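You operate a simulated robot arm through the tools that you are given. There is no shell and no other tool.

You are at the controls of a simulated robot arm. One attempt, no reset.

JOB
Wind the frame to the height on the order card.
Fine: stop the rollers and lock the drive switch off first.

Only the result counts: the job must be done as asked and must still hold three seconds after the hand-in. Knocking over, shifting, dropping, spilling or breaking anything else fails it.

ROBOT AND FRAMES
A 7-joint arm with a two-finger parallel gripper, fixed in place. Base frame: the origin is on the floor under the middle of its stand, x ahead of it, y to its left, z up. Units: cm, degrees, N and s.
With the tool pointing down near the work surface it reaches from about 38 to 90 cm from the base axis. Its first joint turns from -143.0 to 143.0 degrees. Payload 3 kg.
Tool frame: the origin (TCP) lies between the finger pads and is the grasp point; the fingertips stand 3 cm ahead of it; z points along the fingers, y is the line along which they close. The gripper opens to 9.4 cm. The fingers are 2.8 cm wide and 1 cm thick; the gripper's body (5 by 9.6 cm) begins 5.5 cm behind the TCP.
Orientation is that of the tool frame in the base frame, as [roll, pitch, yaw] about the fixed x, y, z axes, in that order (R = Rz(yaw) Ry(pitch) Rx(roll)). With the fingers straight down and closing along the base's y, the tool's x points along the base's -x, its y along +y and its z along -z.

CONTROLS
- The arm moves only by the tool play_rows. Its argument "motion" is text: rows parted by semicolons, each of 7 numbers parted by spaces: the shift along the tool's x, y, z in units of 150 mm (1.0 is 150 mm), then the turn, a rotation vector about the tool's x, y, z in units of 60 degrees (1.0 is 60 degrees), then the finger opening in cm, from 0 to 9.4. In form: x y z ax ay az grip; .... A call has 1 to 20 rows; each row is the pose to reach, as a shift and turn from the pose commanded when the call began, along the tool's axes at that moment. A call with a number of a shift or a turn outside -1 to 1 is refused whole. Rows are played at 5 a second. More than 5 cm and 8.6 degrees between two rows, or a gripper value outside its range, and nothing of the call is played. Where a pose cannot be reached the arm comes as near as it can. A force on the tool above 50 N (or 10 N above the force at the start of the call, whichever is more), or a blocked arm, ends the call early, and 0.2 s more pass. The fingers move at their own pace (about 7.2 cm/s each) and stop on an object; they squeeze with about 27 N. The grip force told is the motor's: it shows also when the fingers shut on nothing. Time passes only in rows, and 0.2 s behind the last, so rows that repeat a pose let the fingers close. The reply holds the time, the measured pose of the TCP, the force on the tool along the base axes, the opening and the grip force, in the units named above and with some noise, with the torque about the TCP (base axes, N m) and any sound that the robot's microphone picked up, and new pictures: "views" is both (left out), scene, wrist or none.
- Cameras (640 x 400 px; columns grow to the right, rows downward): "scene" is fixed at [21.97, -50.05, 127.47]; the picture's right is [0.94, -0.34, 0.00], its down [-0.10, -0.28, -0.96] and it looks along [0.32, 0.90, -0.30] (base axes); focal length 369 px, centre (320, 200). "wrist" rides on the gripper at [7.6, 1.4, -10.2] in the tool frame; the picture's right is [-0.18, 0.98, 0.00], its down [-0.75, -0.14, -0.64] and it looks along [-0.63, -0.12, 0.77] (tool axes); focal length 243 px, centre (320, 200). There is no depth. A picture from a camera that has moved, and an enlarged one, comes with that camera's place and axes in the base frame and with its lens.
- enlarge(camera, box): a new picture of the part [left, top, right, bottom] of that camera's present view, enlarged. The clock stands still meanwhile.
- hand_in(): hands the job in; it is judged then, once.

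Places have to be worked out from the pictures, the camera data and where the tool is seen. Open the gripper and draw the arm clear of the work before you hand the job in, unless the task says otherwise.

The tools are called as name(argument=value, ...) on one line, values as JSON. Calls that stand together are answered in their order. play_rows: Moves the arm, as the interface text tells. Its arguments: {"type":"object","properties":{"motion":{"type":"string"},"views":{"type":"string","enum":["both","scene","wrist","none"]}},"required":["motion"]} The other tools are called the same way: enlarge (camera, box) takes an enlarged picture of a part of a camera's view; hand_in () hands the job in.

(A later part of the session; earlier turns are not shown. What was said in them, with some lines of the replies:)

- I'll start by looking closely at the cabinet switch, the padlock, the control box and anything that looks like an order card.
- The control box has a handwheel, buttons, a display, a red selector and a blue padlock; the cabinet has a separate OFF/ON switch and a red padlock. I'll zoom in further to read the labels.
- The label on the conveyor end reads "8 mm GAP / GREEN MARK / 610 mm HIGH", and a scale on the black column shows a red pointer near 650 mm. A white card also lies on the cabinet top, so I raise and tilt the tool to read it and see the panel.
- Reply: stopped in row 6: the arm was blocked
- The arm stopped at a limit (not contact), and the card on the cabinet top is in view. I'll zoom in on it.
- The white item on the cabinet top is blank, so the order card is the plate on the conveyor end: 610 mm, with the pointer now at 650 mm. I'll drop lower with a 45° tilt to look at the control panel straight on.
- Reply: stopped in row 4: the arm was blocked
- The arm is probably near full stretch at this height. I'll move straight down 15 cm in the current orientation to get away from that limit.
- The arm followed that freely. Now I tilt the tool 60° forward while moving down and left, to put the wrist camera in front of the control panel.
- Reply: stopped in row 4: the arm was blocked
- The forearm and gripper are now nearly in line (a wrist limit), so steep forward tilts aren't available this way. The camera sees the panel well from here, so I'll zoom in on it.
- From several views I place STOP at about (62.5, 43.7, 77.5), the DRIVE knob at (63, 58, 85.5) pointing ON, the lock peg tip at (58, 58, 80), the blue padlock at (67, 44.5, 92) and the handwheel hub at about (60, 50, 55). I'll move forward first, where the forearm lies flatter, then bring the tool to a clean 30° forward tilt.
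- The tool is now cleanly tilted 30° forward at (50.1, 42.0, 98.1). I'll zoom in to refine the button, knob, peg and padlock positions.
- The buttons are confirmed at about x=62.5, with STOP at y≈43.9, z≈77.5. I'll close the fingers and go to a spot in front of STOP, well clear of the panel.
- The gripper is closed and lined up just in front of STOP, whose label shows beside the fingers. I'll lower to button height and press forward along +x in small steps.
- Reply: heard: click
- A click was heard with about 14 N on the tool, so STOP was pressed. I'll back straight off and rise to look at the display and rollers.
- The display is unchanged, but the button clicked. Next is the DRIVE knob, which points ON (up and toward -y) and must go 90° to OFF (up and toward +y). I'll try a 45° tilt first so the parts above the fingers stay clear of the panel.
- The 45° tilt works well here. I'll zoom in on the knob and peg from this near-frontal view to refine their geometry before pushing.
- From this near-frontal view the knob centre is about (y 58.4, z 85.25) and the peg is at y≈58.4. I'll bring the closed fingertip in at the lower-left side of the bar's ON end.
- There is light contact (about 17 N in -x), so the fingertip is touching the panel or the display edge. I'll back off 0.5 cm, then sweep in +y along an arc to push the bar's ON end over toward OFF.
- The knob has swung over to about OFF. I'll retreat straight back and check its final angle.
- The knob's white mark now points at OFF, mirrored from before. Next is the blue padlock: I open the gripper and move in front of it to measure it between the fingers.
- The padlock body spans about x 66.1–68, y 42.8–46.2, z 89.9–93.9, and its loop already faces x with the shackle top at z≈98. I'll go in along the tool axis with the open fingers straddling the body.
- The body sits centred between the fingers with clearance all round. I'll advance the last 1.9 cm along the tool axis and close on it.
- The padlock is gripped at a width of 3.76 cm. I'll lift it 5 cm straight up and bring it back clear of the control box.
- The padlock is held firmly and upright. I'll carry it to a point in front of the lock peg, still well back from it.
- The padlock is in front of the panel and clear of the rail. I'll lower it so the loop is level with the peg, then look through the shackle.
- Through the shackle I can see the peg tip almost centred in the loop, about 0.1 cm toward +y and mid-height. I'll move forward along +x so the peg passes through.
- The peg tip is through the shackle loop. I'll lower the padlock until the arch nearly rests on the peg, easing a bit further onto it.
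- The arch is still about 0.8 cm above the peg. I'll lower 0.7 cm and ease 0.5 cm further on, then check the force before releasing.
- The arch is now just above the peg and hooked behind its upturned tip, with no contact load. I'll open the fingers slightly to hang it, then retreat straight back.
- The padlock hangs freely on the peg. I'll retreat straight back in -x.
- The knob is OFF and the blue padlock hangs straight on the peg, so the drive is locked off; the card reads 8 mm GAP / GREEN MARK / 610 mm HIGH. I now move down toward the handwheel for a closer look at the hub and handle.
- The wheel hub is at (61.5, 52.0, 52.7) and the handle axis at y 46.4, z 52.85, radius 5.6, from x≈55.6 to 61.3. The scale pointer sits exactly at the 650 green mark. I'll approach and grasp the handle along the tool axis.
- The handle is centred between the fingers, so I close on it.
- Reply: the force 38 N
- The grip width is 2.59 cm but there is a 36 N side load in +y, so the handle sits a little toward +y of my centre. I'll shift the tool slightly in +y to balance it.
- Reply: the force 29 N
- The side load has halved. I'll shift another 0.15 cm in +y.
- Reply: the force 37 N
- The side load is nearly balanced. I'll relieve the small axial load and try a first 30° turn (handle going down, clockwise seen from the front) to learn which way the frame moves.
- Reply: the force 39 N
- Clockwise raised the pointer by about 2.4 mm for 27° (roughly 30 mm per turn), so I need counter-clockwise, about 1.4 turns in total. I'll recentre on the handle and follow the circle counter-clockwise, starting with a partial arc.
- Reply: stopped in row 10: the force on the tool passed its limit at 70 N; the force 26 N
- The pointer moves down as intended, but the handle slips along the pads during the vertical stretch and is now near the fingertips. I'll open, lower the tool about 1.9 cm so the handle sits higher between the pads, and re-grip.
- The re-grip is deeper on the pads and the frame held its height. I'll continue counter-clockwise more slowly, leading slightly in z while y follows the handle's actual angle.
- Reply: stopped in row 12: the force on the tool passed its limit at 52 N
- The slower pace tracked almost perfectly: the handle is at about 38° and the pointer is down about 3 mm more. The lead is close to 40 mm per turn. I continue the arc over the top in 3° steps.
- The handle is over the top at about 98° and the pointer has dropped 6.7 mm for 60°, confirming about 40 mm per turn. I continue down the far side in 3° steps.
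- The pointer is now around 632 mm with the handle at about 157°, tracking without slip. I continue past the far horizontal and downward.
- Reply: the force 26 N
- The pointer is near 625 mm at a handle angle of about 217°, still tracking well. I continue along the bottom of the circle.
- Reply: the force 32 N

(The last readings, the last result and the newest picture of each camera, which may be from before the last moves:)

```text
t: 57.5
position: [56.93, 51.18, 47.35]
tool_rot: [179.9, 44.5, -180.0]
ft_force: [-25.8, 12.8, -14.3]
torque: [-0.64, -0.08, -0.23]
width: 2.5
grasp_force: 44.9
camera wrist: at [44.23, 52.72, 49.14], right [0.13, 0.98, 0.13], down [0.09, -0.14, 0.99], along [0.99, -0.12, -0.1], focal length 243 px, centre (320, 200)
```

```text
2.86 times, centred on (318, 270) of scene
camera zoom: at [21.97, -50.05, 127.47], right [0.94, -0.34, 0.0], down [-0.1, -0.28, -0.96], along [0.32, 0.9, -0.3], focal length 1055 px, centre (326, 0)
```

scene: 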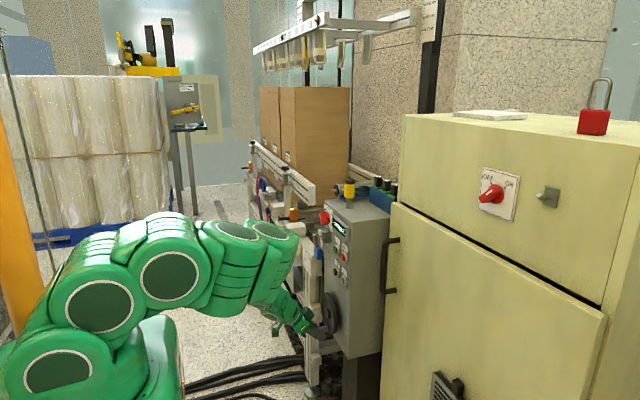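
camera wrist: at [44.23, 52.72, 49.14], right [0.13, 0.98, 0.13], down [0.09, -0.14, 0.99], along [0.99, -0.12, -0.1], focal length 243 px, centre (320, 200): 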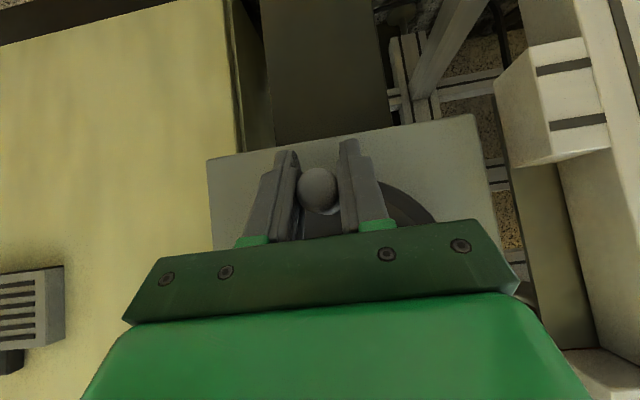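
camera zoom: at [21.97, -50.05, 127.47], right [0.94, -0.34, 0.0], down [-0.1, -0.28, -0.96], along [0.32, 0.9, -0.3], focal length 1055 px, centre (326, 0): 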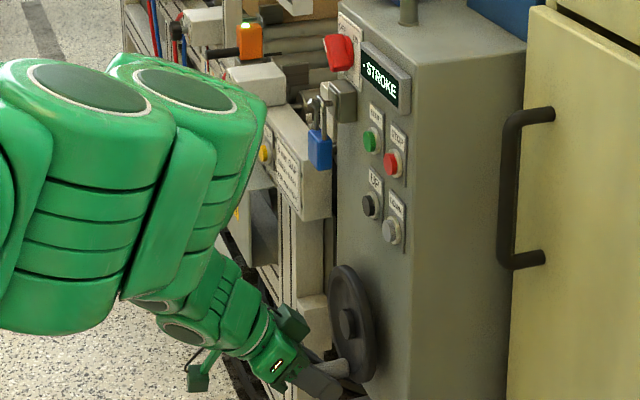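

The pointer is near 618 mm at about 277°, with roughly 75° left to go. I continue up the near side to about 338°, easing the small axial load.

play_rows(motion="0.0048 -0.0189 -0.0094 0 0 0 1; 0.0019 -0.0376 -0.0123 0 0 0 1; -0.0017 -0.0561 -0.0159 0 0 0 1; -0.006 -0.0743 -0.0202 0 0 0 1; -0.011 -0.0922 -0.0252 0 0 0 1; -0.0167 -0.1097 -0.0309 0 0 0 1; -0.0229 -0.1267 -0.0371 0 0 0 1; -0.0298 -0.1432 -0.044 0 0 0 1; -0.0372 -0.1593 -0.0514 0 0 0 1; -0.0454 -0.1747 -0.0596 0 0 0 1; -0.054 -0.1895 -0.0682 0 0 0 1; -0.0632 -0.2037 -0.0774 0 0 0 1; -0.0728 -0.2171 -0.087 0 0 0 1; -0.083 -0.2298 -0.0972 0 0 0 1; -0.0936 -0.2417 -0.1078 0 0 0 1; -0.1046 -0.2529 -0.1188 0 0 0 1; -0.1161 -0.2633 -0.1303 0 0 0 1; -0.1279 -0.2727 -0.1421 0 0 0 1; -0.1401 -0.2813 -0.1543 0 0 0 1; -0.1525 -0.2889 -0.1667 0 0 0 1")

enlarge(camera="wrist", box=[220, 80, 420, 240])

enlarge(camera="scene", box=[410, 4, 442, 24])

enlarge(camera="scene", box=[405, 0, 453, 30])

```text
t: 61.7
position: [56.93, 46.92, 50.6]
tool_rot: [180.0, 44.7, 179.9]
ft_force: [-2.7, 8.6, -8.0]
torque: [-0.5, 0.02, 0.38]
width: 2.46
grasp_force: 45.4
camera wrist: at [44.13, 48.39, 52.49], right [0.13, 0.98, 0.13], down [0.08, -0.14, 0.99], along [0.99, -0.12, -0.1], focal length 243 px, centre (320, 200)
```

scene: 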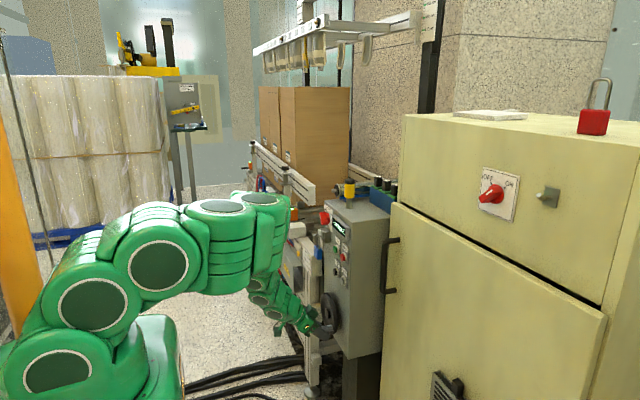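
wrist: 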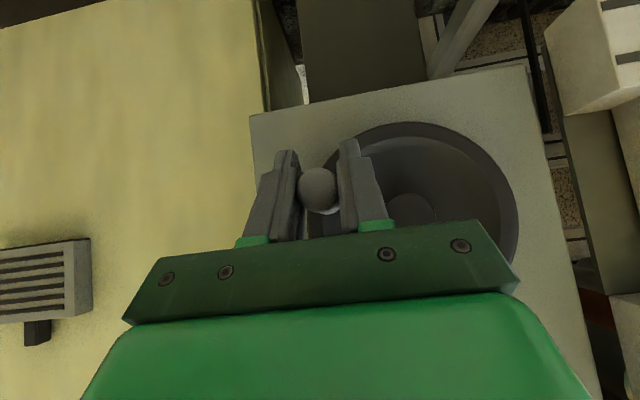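

```text
2.50 times, centred on (320, 160) of wrist
camera zoom: at [44.13, 48.39, 52.49], right [0.13, 0.98, 0.13], down [0.08, -0.14, 0.99], along [0.99, -0.12, -0.1], focal length 606 px, centre (320, 300)
```

zoom: 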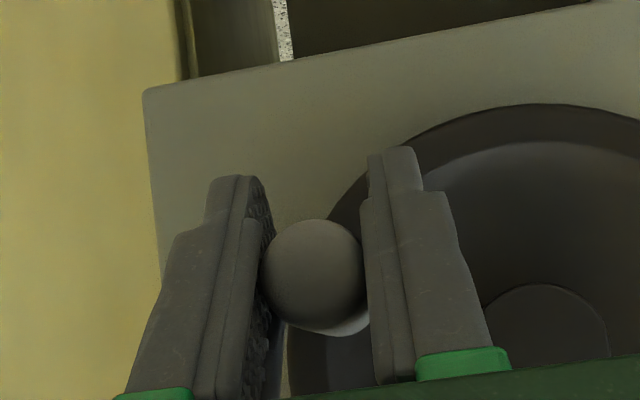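

```text
16.00 times, centred on (426, 14) of scene
camera zoom: at [21.97, -50.05, 127.47], right [0.94, -0.34, 0.0], down [-0.1, -0.28, -0.96], along [0.32, 0.9, -0.3], focal length 5909 px, centre (-1376, 3176)
```

zoom: 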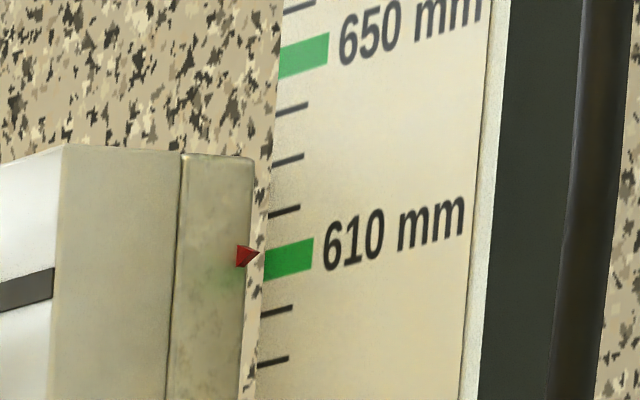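

```text
13.33 times, centred on (429, 15) of scene
camera zoom: at [21.97, -50.05, 127.47], right [0.94, -0.34, 0.0], down [-0.1, -0.28, -0.96], along [0.32, 0.9, -0.3], focal length 4924 px, centre (-1133, 2667)
```

zoom: 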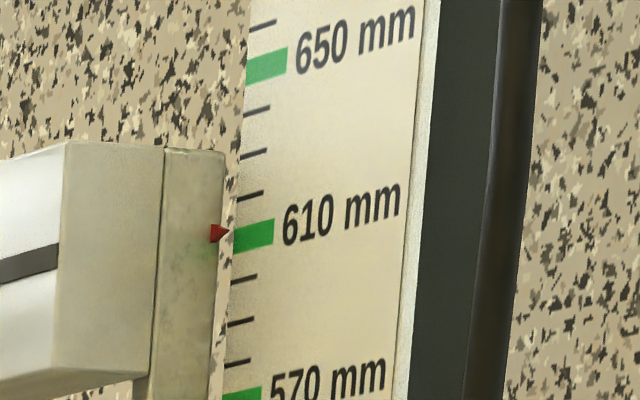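

The pointer is at about 612.3 mm. At 650 the pointer tip lined up with the mark's left end, so about 20° remains. I'll advance 15° and then measure at high zoom.

play_rows(motion="-0.0106 -0.0056 -0.0106 0 0 0 1; -0.0213 -0.0107 -0.0213 0 0 0 1; -0.0322 -0.015 -0.0322 0 0 0 1; -0.0432 -0.0187 -0.0432 0 0 0 1; -0.0543 -0.0217 -0.0543 0 0 0 1; -0.0655 -0.0239 -0.0655 0 0 0 1; -0.0655 -0.0239 -0.0655 0 0 0 1", views="wrist")

enlarge(camera="scene", box=[405, 0, 453, 30])

enlarge(camera="scene", box=[416, 12, 432, 22])

enlarge(camera="scene", box=[416, 1, 432, 11])

```text
t: 63.3
position: [56.82, 46.5, 52.0]
tool_rot: [179.9, 44.8, 180.0]
ft_force: [3.9, 10.0, -7.0]
torque: [-0.34, 0.29, -0.05]
width: 2.55
grasp_force: 45.3
camera wrist: at [44.13, 48.0, 53.92], right [0.13, 0.98, 0.13], down [0.08, -0.14, 0.99], along [0.99, -0.12, -0.1], focal length 243 px, centre (320, 200)
```

wrist: 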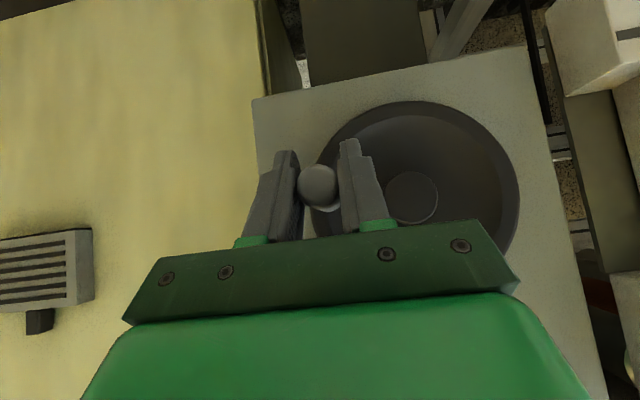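

```text
13.33 times, centred on (429, 15) of scene
camera zoom: at [21.97, -50.05, 127.47], right [0.94, -0.34, 0.0], down [-0.1, -0.28, -0.96], along [0.32, 0.9, -0.3], focal length 4924 px, centre (-1133, 2667)
```

zoom: 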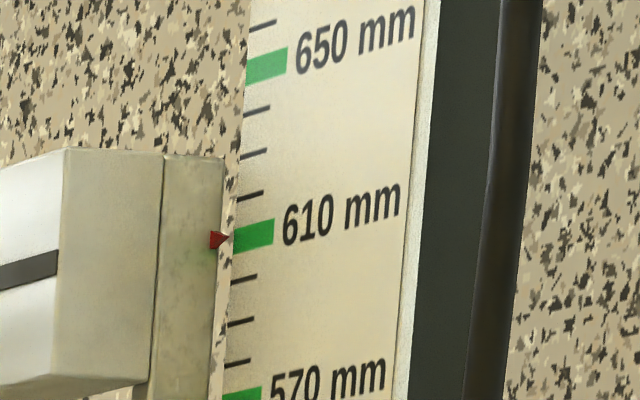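

```text
16.00 times, centred on (424, 17) of scene
camera zoom: at [21.97, -50.05, 127.47], right [0.94, -0.34, 0.0], down [-0.1, -0.28, -0.96], along [0.32, 0.9, -0.3], focal length 5909 px, centre (-1344, 3128)
```

zoom: 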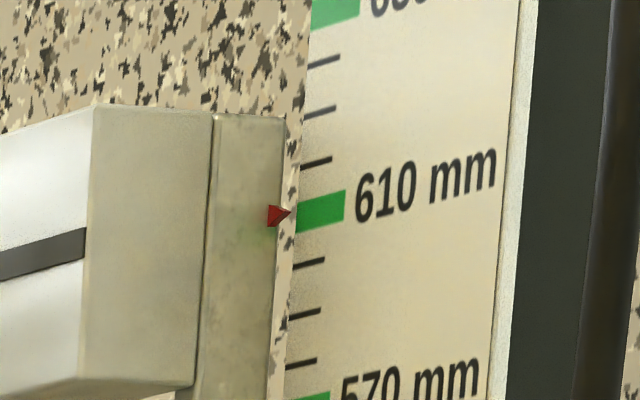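

```text
16.00 times, centred on (424, 6) of scene
camera zoom: at [21.97, -50.05, 127.47], right [0.94, -0.34, 0.0], down [-0.1, -0.28, -0.96], along [0.32, 0.9, -0.3], focal length 5909 px, centre (-1344, 3304)
```

zoom: 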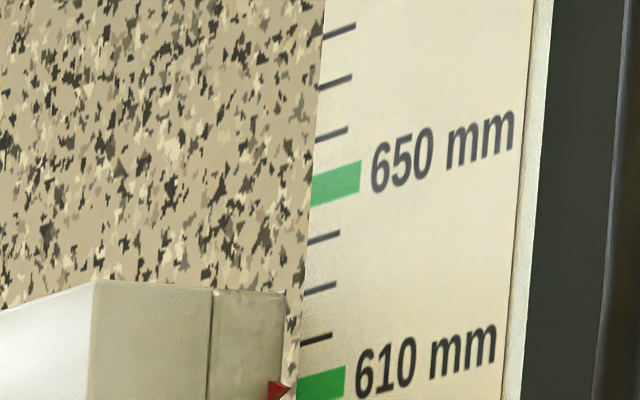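

The pointer is about 0.8–1.1 mm above the centre of the 610 mark. I'll advance another 7°, completing one full turn from the start.

play_rows(motion="-0.0079 -0.0012 -0.0079 0 0 0 1; -0.0157 -0.0021 -0.0157 0 0 0 1; -0.0237 -0.0025 -0.0237 0 0 0 1; -0.0316 -0.0027 -0.0316 0 0 0 1; -0.0316 -0.0027 -0.0316 0 0 0 1; -0.0316 -0.0027 -0.0316 0 0 0 1", views="wrist")

enlarge(camera="scene", box=[405, 0, 453, 30])

enlarge(camera="scene", box=[416, 13, 432, 23])

enlarge(camera="wrist", box=[220, 80, 420, 240])

```text
t: 64.7
position: [56.74, 46.47, 52.59]
tool_rot: [179.9, 44.6, 180.0]
ft_force: [-32.6, -12.2, -7.6]
torque: [-0.24, -0.24, -0.25]
width: 2.43
grasp_force: 45.3
camera wrist: at [44.09, 47.95, 54.59], right [0.13, 0.98, 0.13], down [0.09, -0.14, 0.99], along [0.99, -0.12, -0.1], focal length 243 px, centre (320, 200)
```

wrist: 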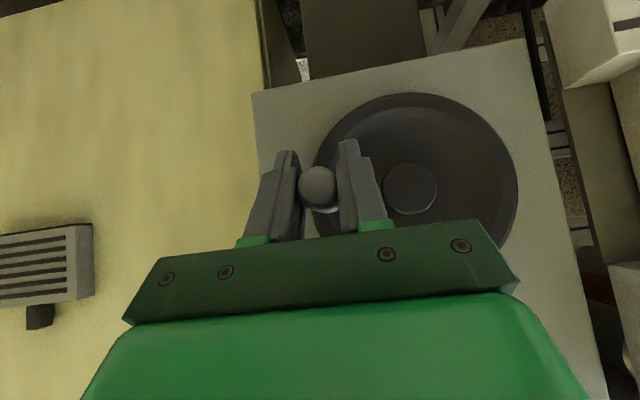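

```text
13.33 times, centred on (429, 15) of scene
camera zoom: at [21.97, -50.05, 127.47], right [0.94, -0.34, 0.0], down [-0.1, -0.28, -0.96], along [0.32, 0.9, -0.3], focal length 4924 px, centre (-1133, 2667)
```

zoom: 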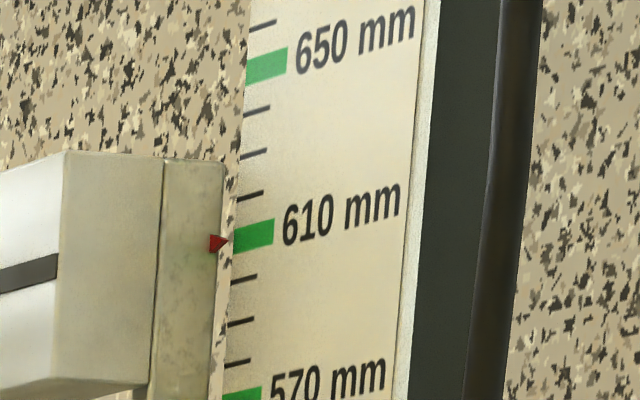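

```text
16.00 times, centred on (424, 18) of scene
camera zoom: at [21.97, -50.05, 127.47], right [0.94, -0.34, 0.0], down [-0.1, -0.28, -0.96], along [0.32, 0.9, -0.3], focal length 5909 px, centre (-1344, 3112)
```

zoom: 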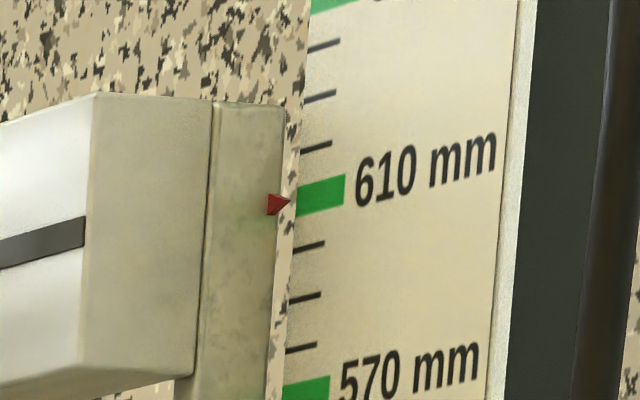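

```text
2.50 times, centred on (320, 160) of wrist
camera zoom: at [44.09, 47.95, 54.59], right [0.13, 0.98, 0.13], down [0.09, -0.14, 0.99], along [0.99, -0.12, -0.1], focal length 606 px, centre (320, 300)
```

zoom: 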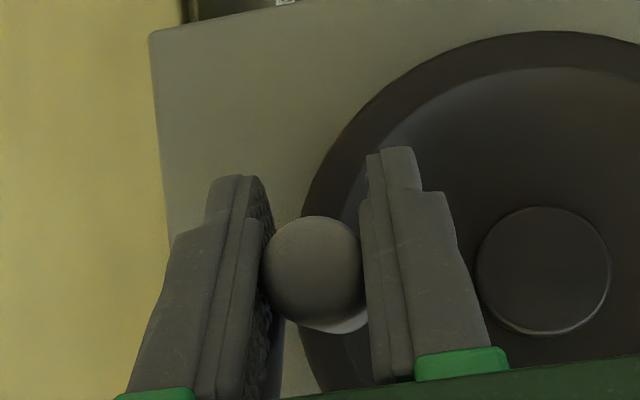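

The pointer tip now sits at the centre of the 610 green mark, and the handle is back where it started, which makes one turn of 40 mm. I'll open the fingers in place and re-check the reading.

play_rows(motion="0 0 0 0 0 0 3; 0 0 0 0 0 0 4.5; 0 0 0 0 0 0 6; 0 0 0 0 0 0 6", views="wrist")

enlarge(camera="scene", box=[416, 13, 432, 23])

enlarge(camera="scene", box=[405, 0, 453, 30])

```text
t: 65.7
position: [56.89, 46.51, 52.82]
tool_rot: [179.7, 44.6, 180.0]
ft_force: [0.3, -0.1, 0.8]
torque: [0.0, -0.01, -0.02]
width: 5.99
grasp_force: 0.1
camera wrist: at [44.19, 47.96, 54.64], right [0.13, 0.98, 0.13], down [0.08, -0.14, 0.99], along [0.99, -0.12, -0.1], focal length 243 px, centre (320, 200)
```

wrist: 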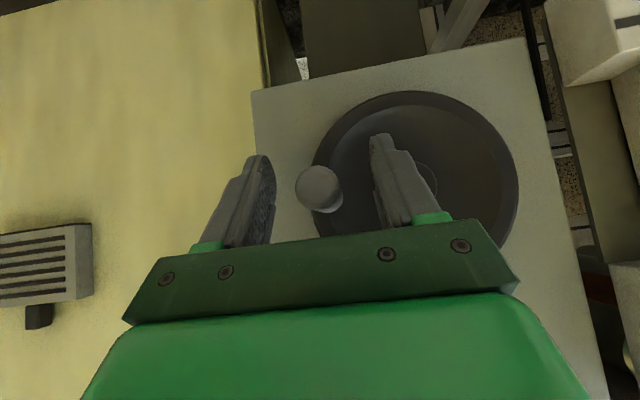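

```text
16.00 times, centred on (424, 18) of scene
camera zoom: at [21.97, -50.05, 127.47], right [0.94, -0.34, 0.0], down [-0.1, -0.28, -0.96], along [0.32, 0.9, -0.3], focal length 5909 px, centre (-1344, 3112)
```

zoom: 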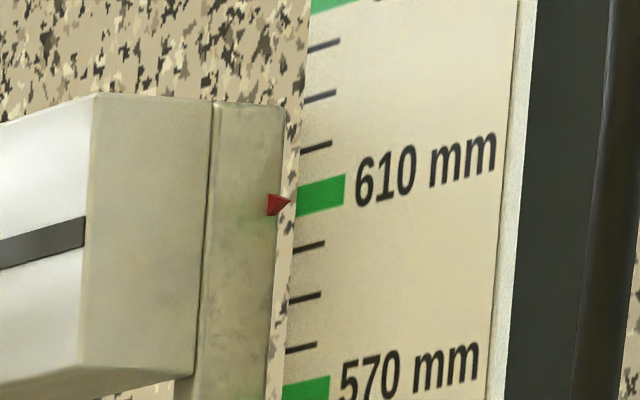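

```text
13.33 times, centred on (429, 15) of scene
camera zoom: at [21.97, -50.05, 127.47], right [0.94, -0.34, 0.0], down [-0.1, -0.28, -0.96], along [0.32, 0.9, -0.3], focal length 4924 px, centre (-1133, 2667)
```

zoom: 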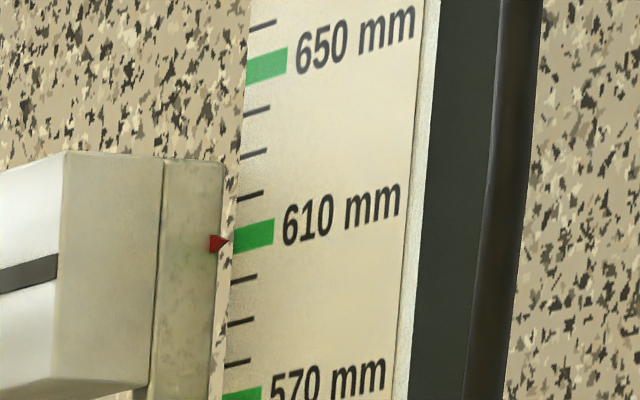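

With the grip open the frame holds: the pointer has moved about 40.1 mm and rests at the 610 mark. I'll retreat along the tool axis and return to my earlier viewpoint to compare the handle position.

play_rows(motion="0 0 -0.1 0 0 0 6; 0 0 -0.25 0 0 0 6; 0 0 -0.4 0 0 0 6; 0 0 -0.533 0 0 0 6; 0.028 0.081 -0.671 0 0 0 6; 0.057 0.162 -0.81 0 0 0 6; 0.085 0.243 -0.948 0 0 0 6; 0.085 0.243 -0.948 0 0 0 6")

enlarge(camera="wrist", box=[220, 60, 420, 240])

enlarge(camera="scene", box=[416, 13, 432, 23])

enlarge(camera="scene", box=[270, 190, 366, 340])

```text
t: 67.5
position: [45.96, 50.25, 61.97]
tool_rot: [179.8, 44.7, 179.9]
ft_force: [0.8, -0.4, -0.4]
torque: [0.04, -0.04, -0.03]
width: 6.0
grasp_force: 0.0
camera wrist: at [33.15, 51.7, 63.74], right [0.13, 0.98, 0.13], down [0.08, -0.14, 0.99], along [0.99, -0.12, -0.1], focal length 243 px, centre (320, 200)
```

scene: 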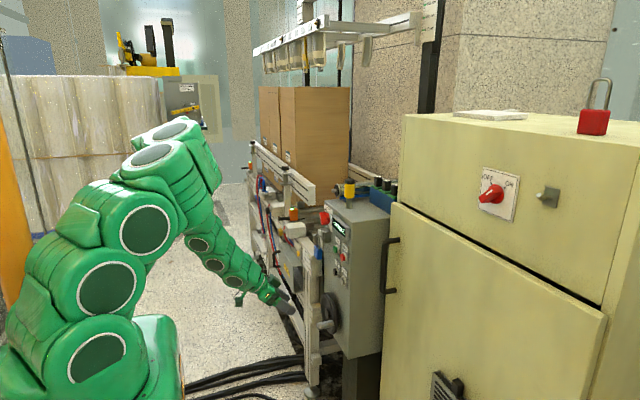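
wrist: 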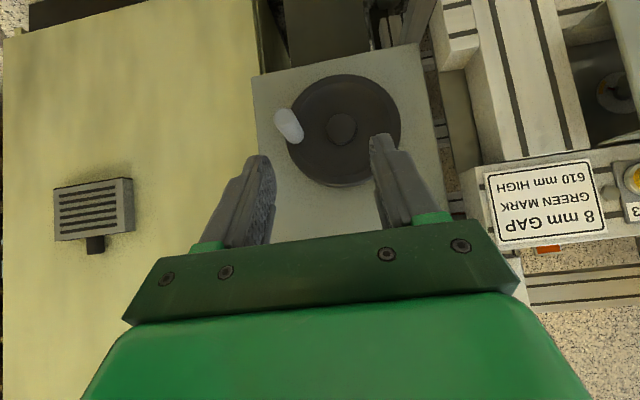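

```text
2.22 times, centred on (320, 150) of wrist
camera zoom: at [33.15, 51.7, 63.74], right [0.13, 0.98, 0.13], down [0.08, -0.14, 0.99], along [0.99, -0.12, -0.1], focal length 539 px, centre (320, 311)
```

zoom: 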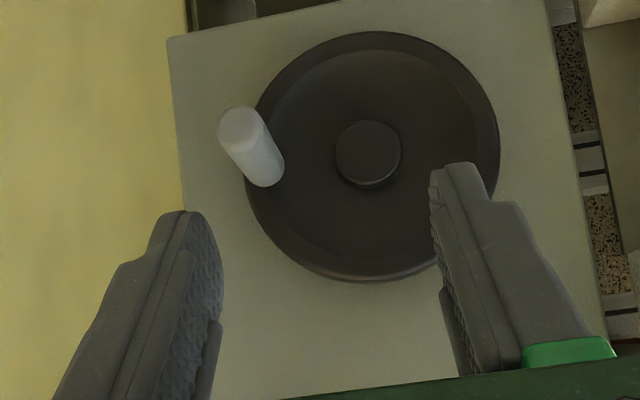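

```text
16.00 times, centred on (424, 18) of scene
camera zoom: at [21.97, -50.05, 127.47], right [0.94, -0.34, 0.0], down [-0.1, -0.28, -0.96], along [0.32, 0.9, -0.3], focal length 5909 px, centre (-1344, 3112)
```

zoom: 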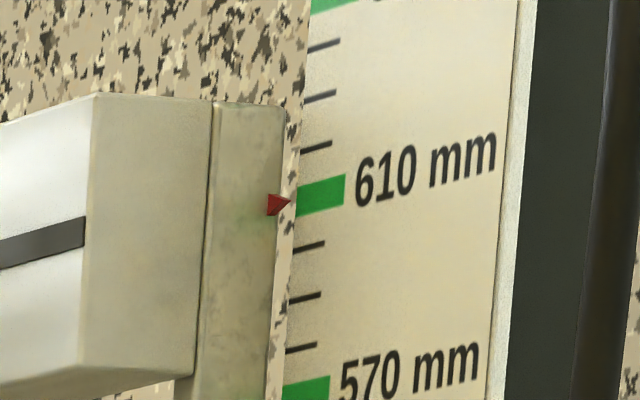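

```text
2.67 times, centred on (318, 265) of scene
camera zoom: at [21.97, -50.05, 127.47], right [0.94, -0.34, 0.0], down [-0.1, -0.28, -0.96], along [0.32, 0.9, -0.3], focal length 985 px, centre (325, 27)
```

zoom: 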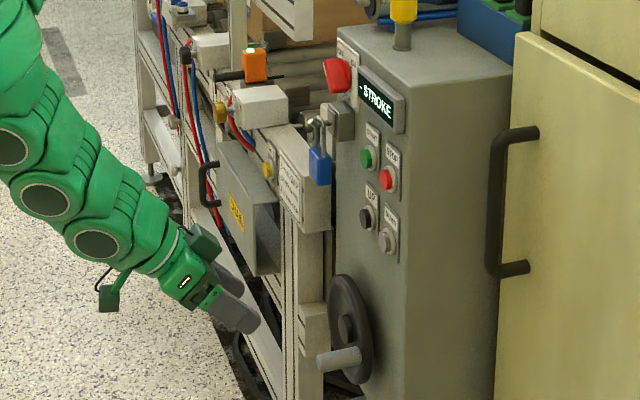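

The handle is back at its starting angle, the pointer holds at 610, and the padlock is still hanging. I'll raise the arm clear of the work and take a last look at the knob and padlock.

play_rows(motion="-0.12 0.02 -0.16 0 0 0 6; -0.24 0.04 -0.32 0 0 0 6; -0.36 0.06 -0.48 0 0 0 6; -0.48 0.08 -0.64 0 0 0 6; -0.6 0.1 -0.8 0 0 0 6; -0.7 0.1 -0.93 0 0 0 6; -0.7 0.1 -0.93 0 0 0 6")

enlarge(camera="wrist", box=[300, 60, 428, 240])

enlarge(camera="scene", box=[290, 190, 370, 260])

enlarge(camera="scene", box=[416, 13, 432, 23])

```text
t: 69.1
position: [43.6, 51.57, 79.22]
tool_rot: [179.9, 44.7, -180.0]
ft_force: [0.8, 0.0, 0.1]
torque: [0.0, -0.01, -0.01]
width: 6.01
grasp_force: 0.1
camera wrist: at [30.8, 53.1, 80.98], right [0.13, 0.98, 0.13], down [0.08, -0.14, 0.99], along [0.99, -0.12, -0.1], focal length 243 px, centre (320, 200)
```

scene: 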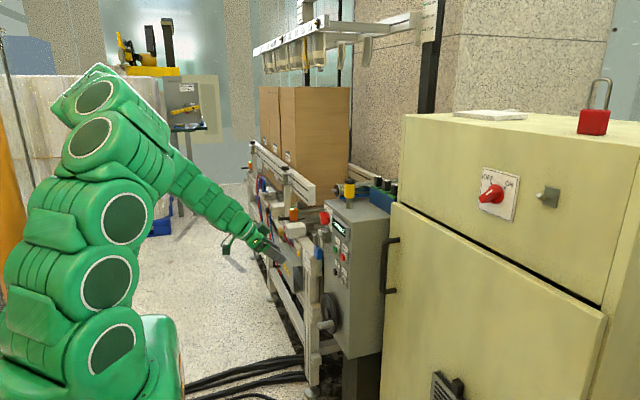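
wrist: 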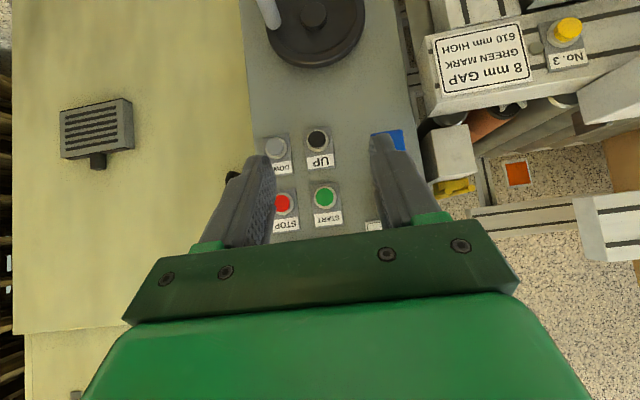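

```text
2.22 times, centred on (364, 150) of wrist
camera zoom: at [30.8, 53.1, 80.98], right [0.13, 0.98, 0.13], down [0.08, -0.14, 0.99], along [0.99, -0.12, -0.1], focal length 539 px, centre (222, 311)
```

zoom: 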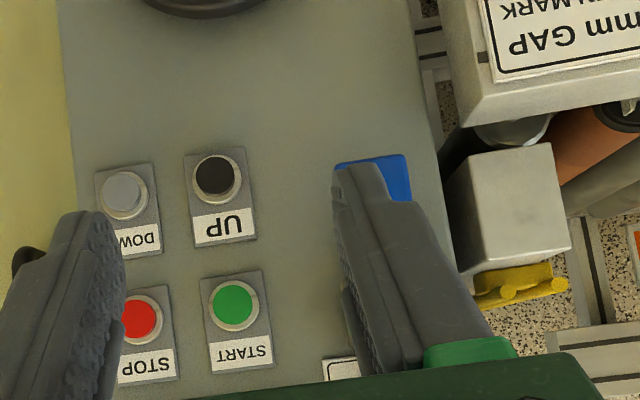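

```text
5.71 times, centred on (330, 225) of scene
camera zoom: at [21.97, -50.05, 127.47], right [0.94, -0.34, 0.0], down [-0.1, -0.28, -0.96], along [0.32, 0.9, -0.3], focal length 2110 px, centre (263, 57)
```

zoom: 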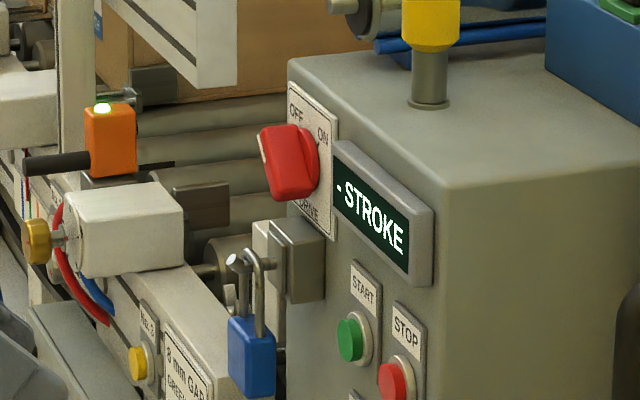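

```text
16.00 times, centred on (424, 18) of scene
camera zoom: at [21.97, -50.05, 127.47], right [0.94, -0.34, 0.0], down [-0.1, -0.28, -0.96], along [0.32, 0.9, -0.3], focal length 5909 px, centre (-1344, 3112)
```

zoom: 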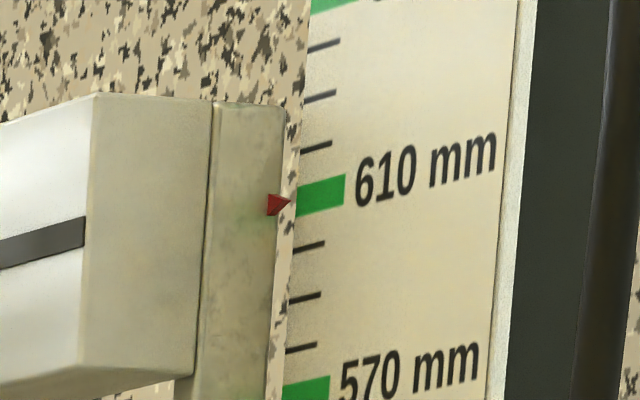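

Rollers stopped, DRIVE knob at OFF, blue padlock hanging on its peg, pointer steady at 610 mm, gripper open and arm clear. I hand the job in.

hand_in()

```text
The job is handed in.
```

The frame is wound down to 610 mm, the height on the order card, and I've handed the job in. No result came back after the hand-in.

- **Rollers:** I pressed STOP and heard it click. I couldn't see the rollers turning before or after, so the click is the only sign they stopped.
- **Drive switch:** I turned DRIVE from ON to OFF. The blue padlock now hangs through the peg just below the knob, and it stayed there while I wound the frame.
- **Height:** One turn of the handwheel lowered the frame about 40 mm, from 650 to 610. The pointer sits on the centre of the 610 mark, read by camera to within about half a millimetre. It did not move after I let go.
- **Other contact:** My first try at the winding direction raised the frame about 2.4 mm before I reversed it. The fingertip also briefly touched the panel or display edge, at about 17 N, while lining up on the knob. I saw nothing else disturbed.

I left the gripper open and the arm clear of the work. The red padlock and the cabinet switch were not touched.
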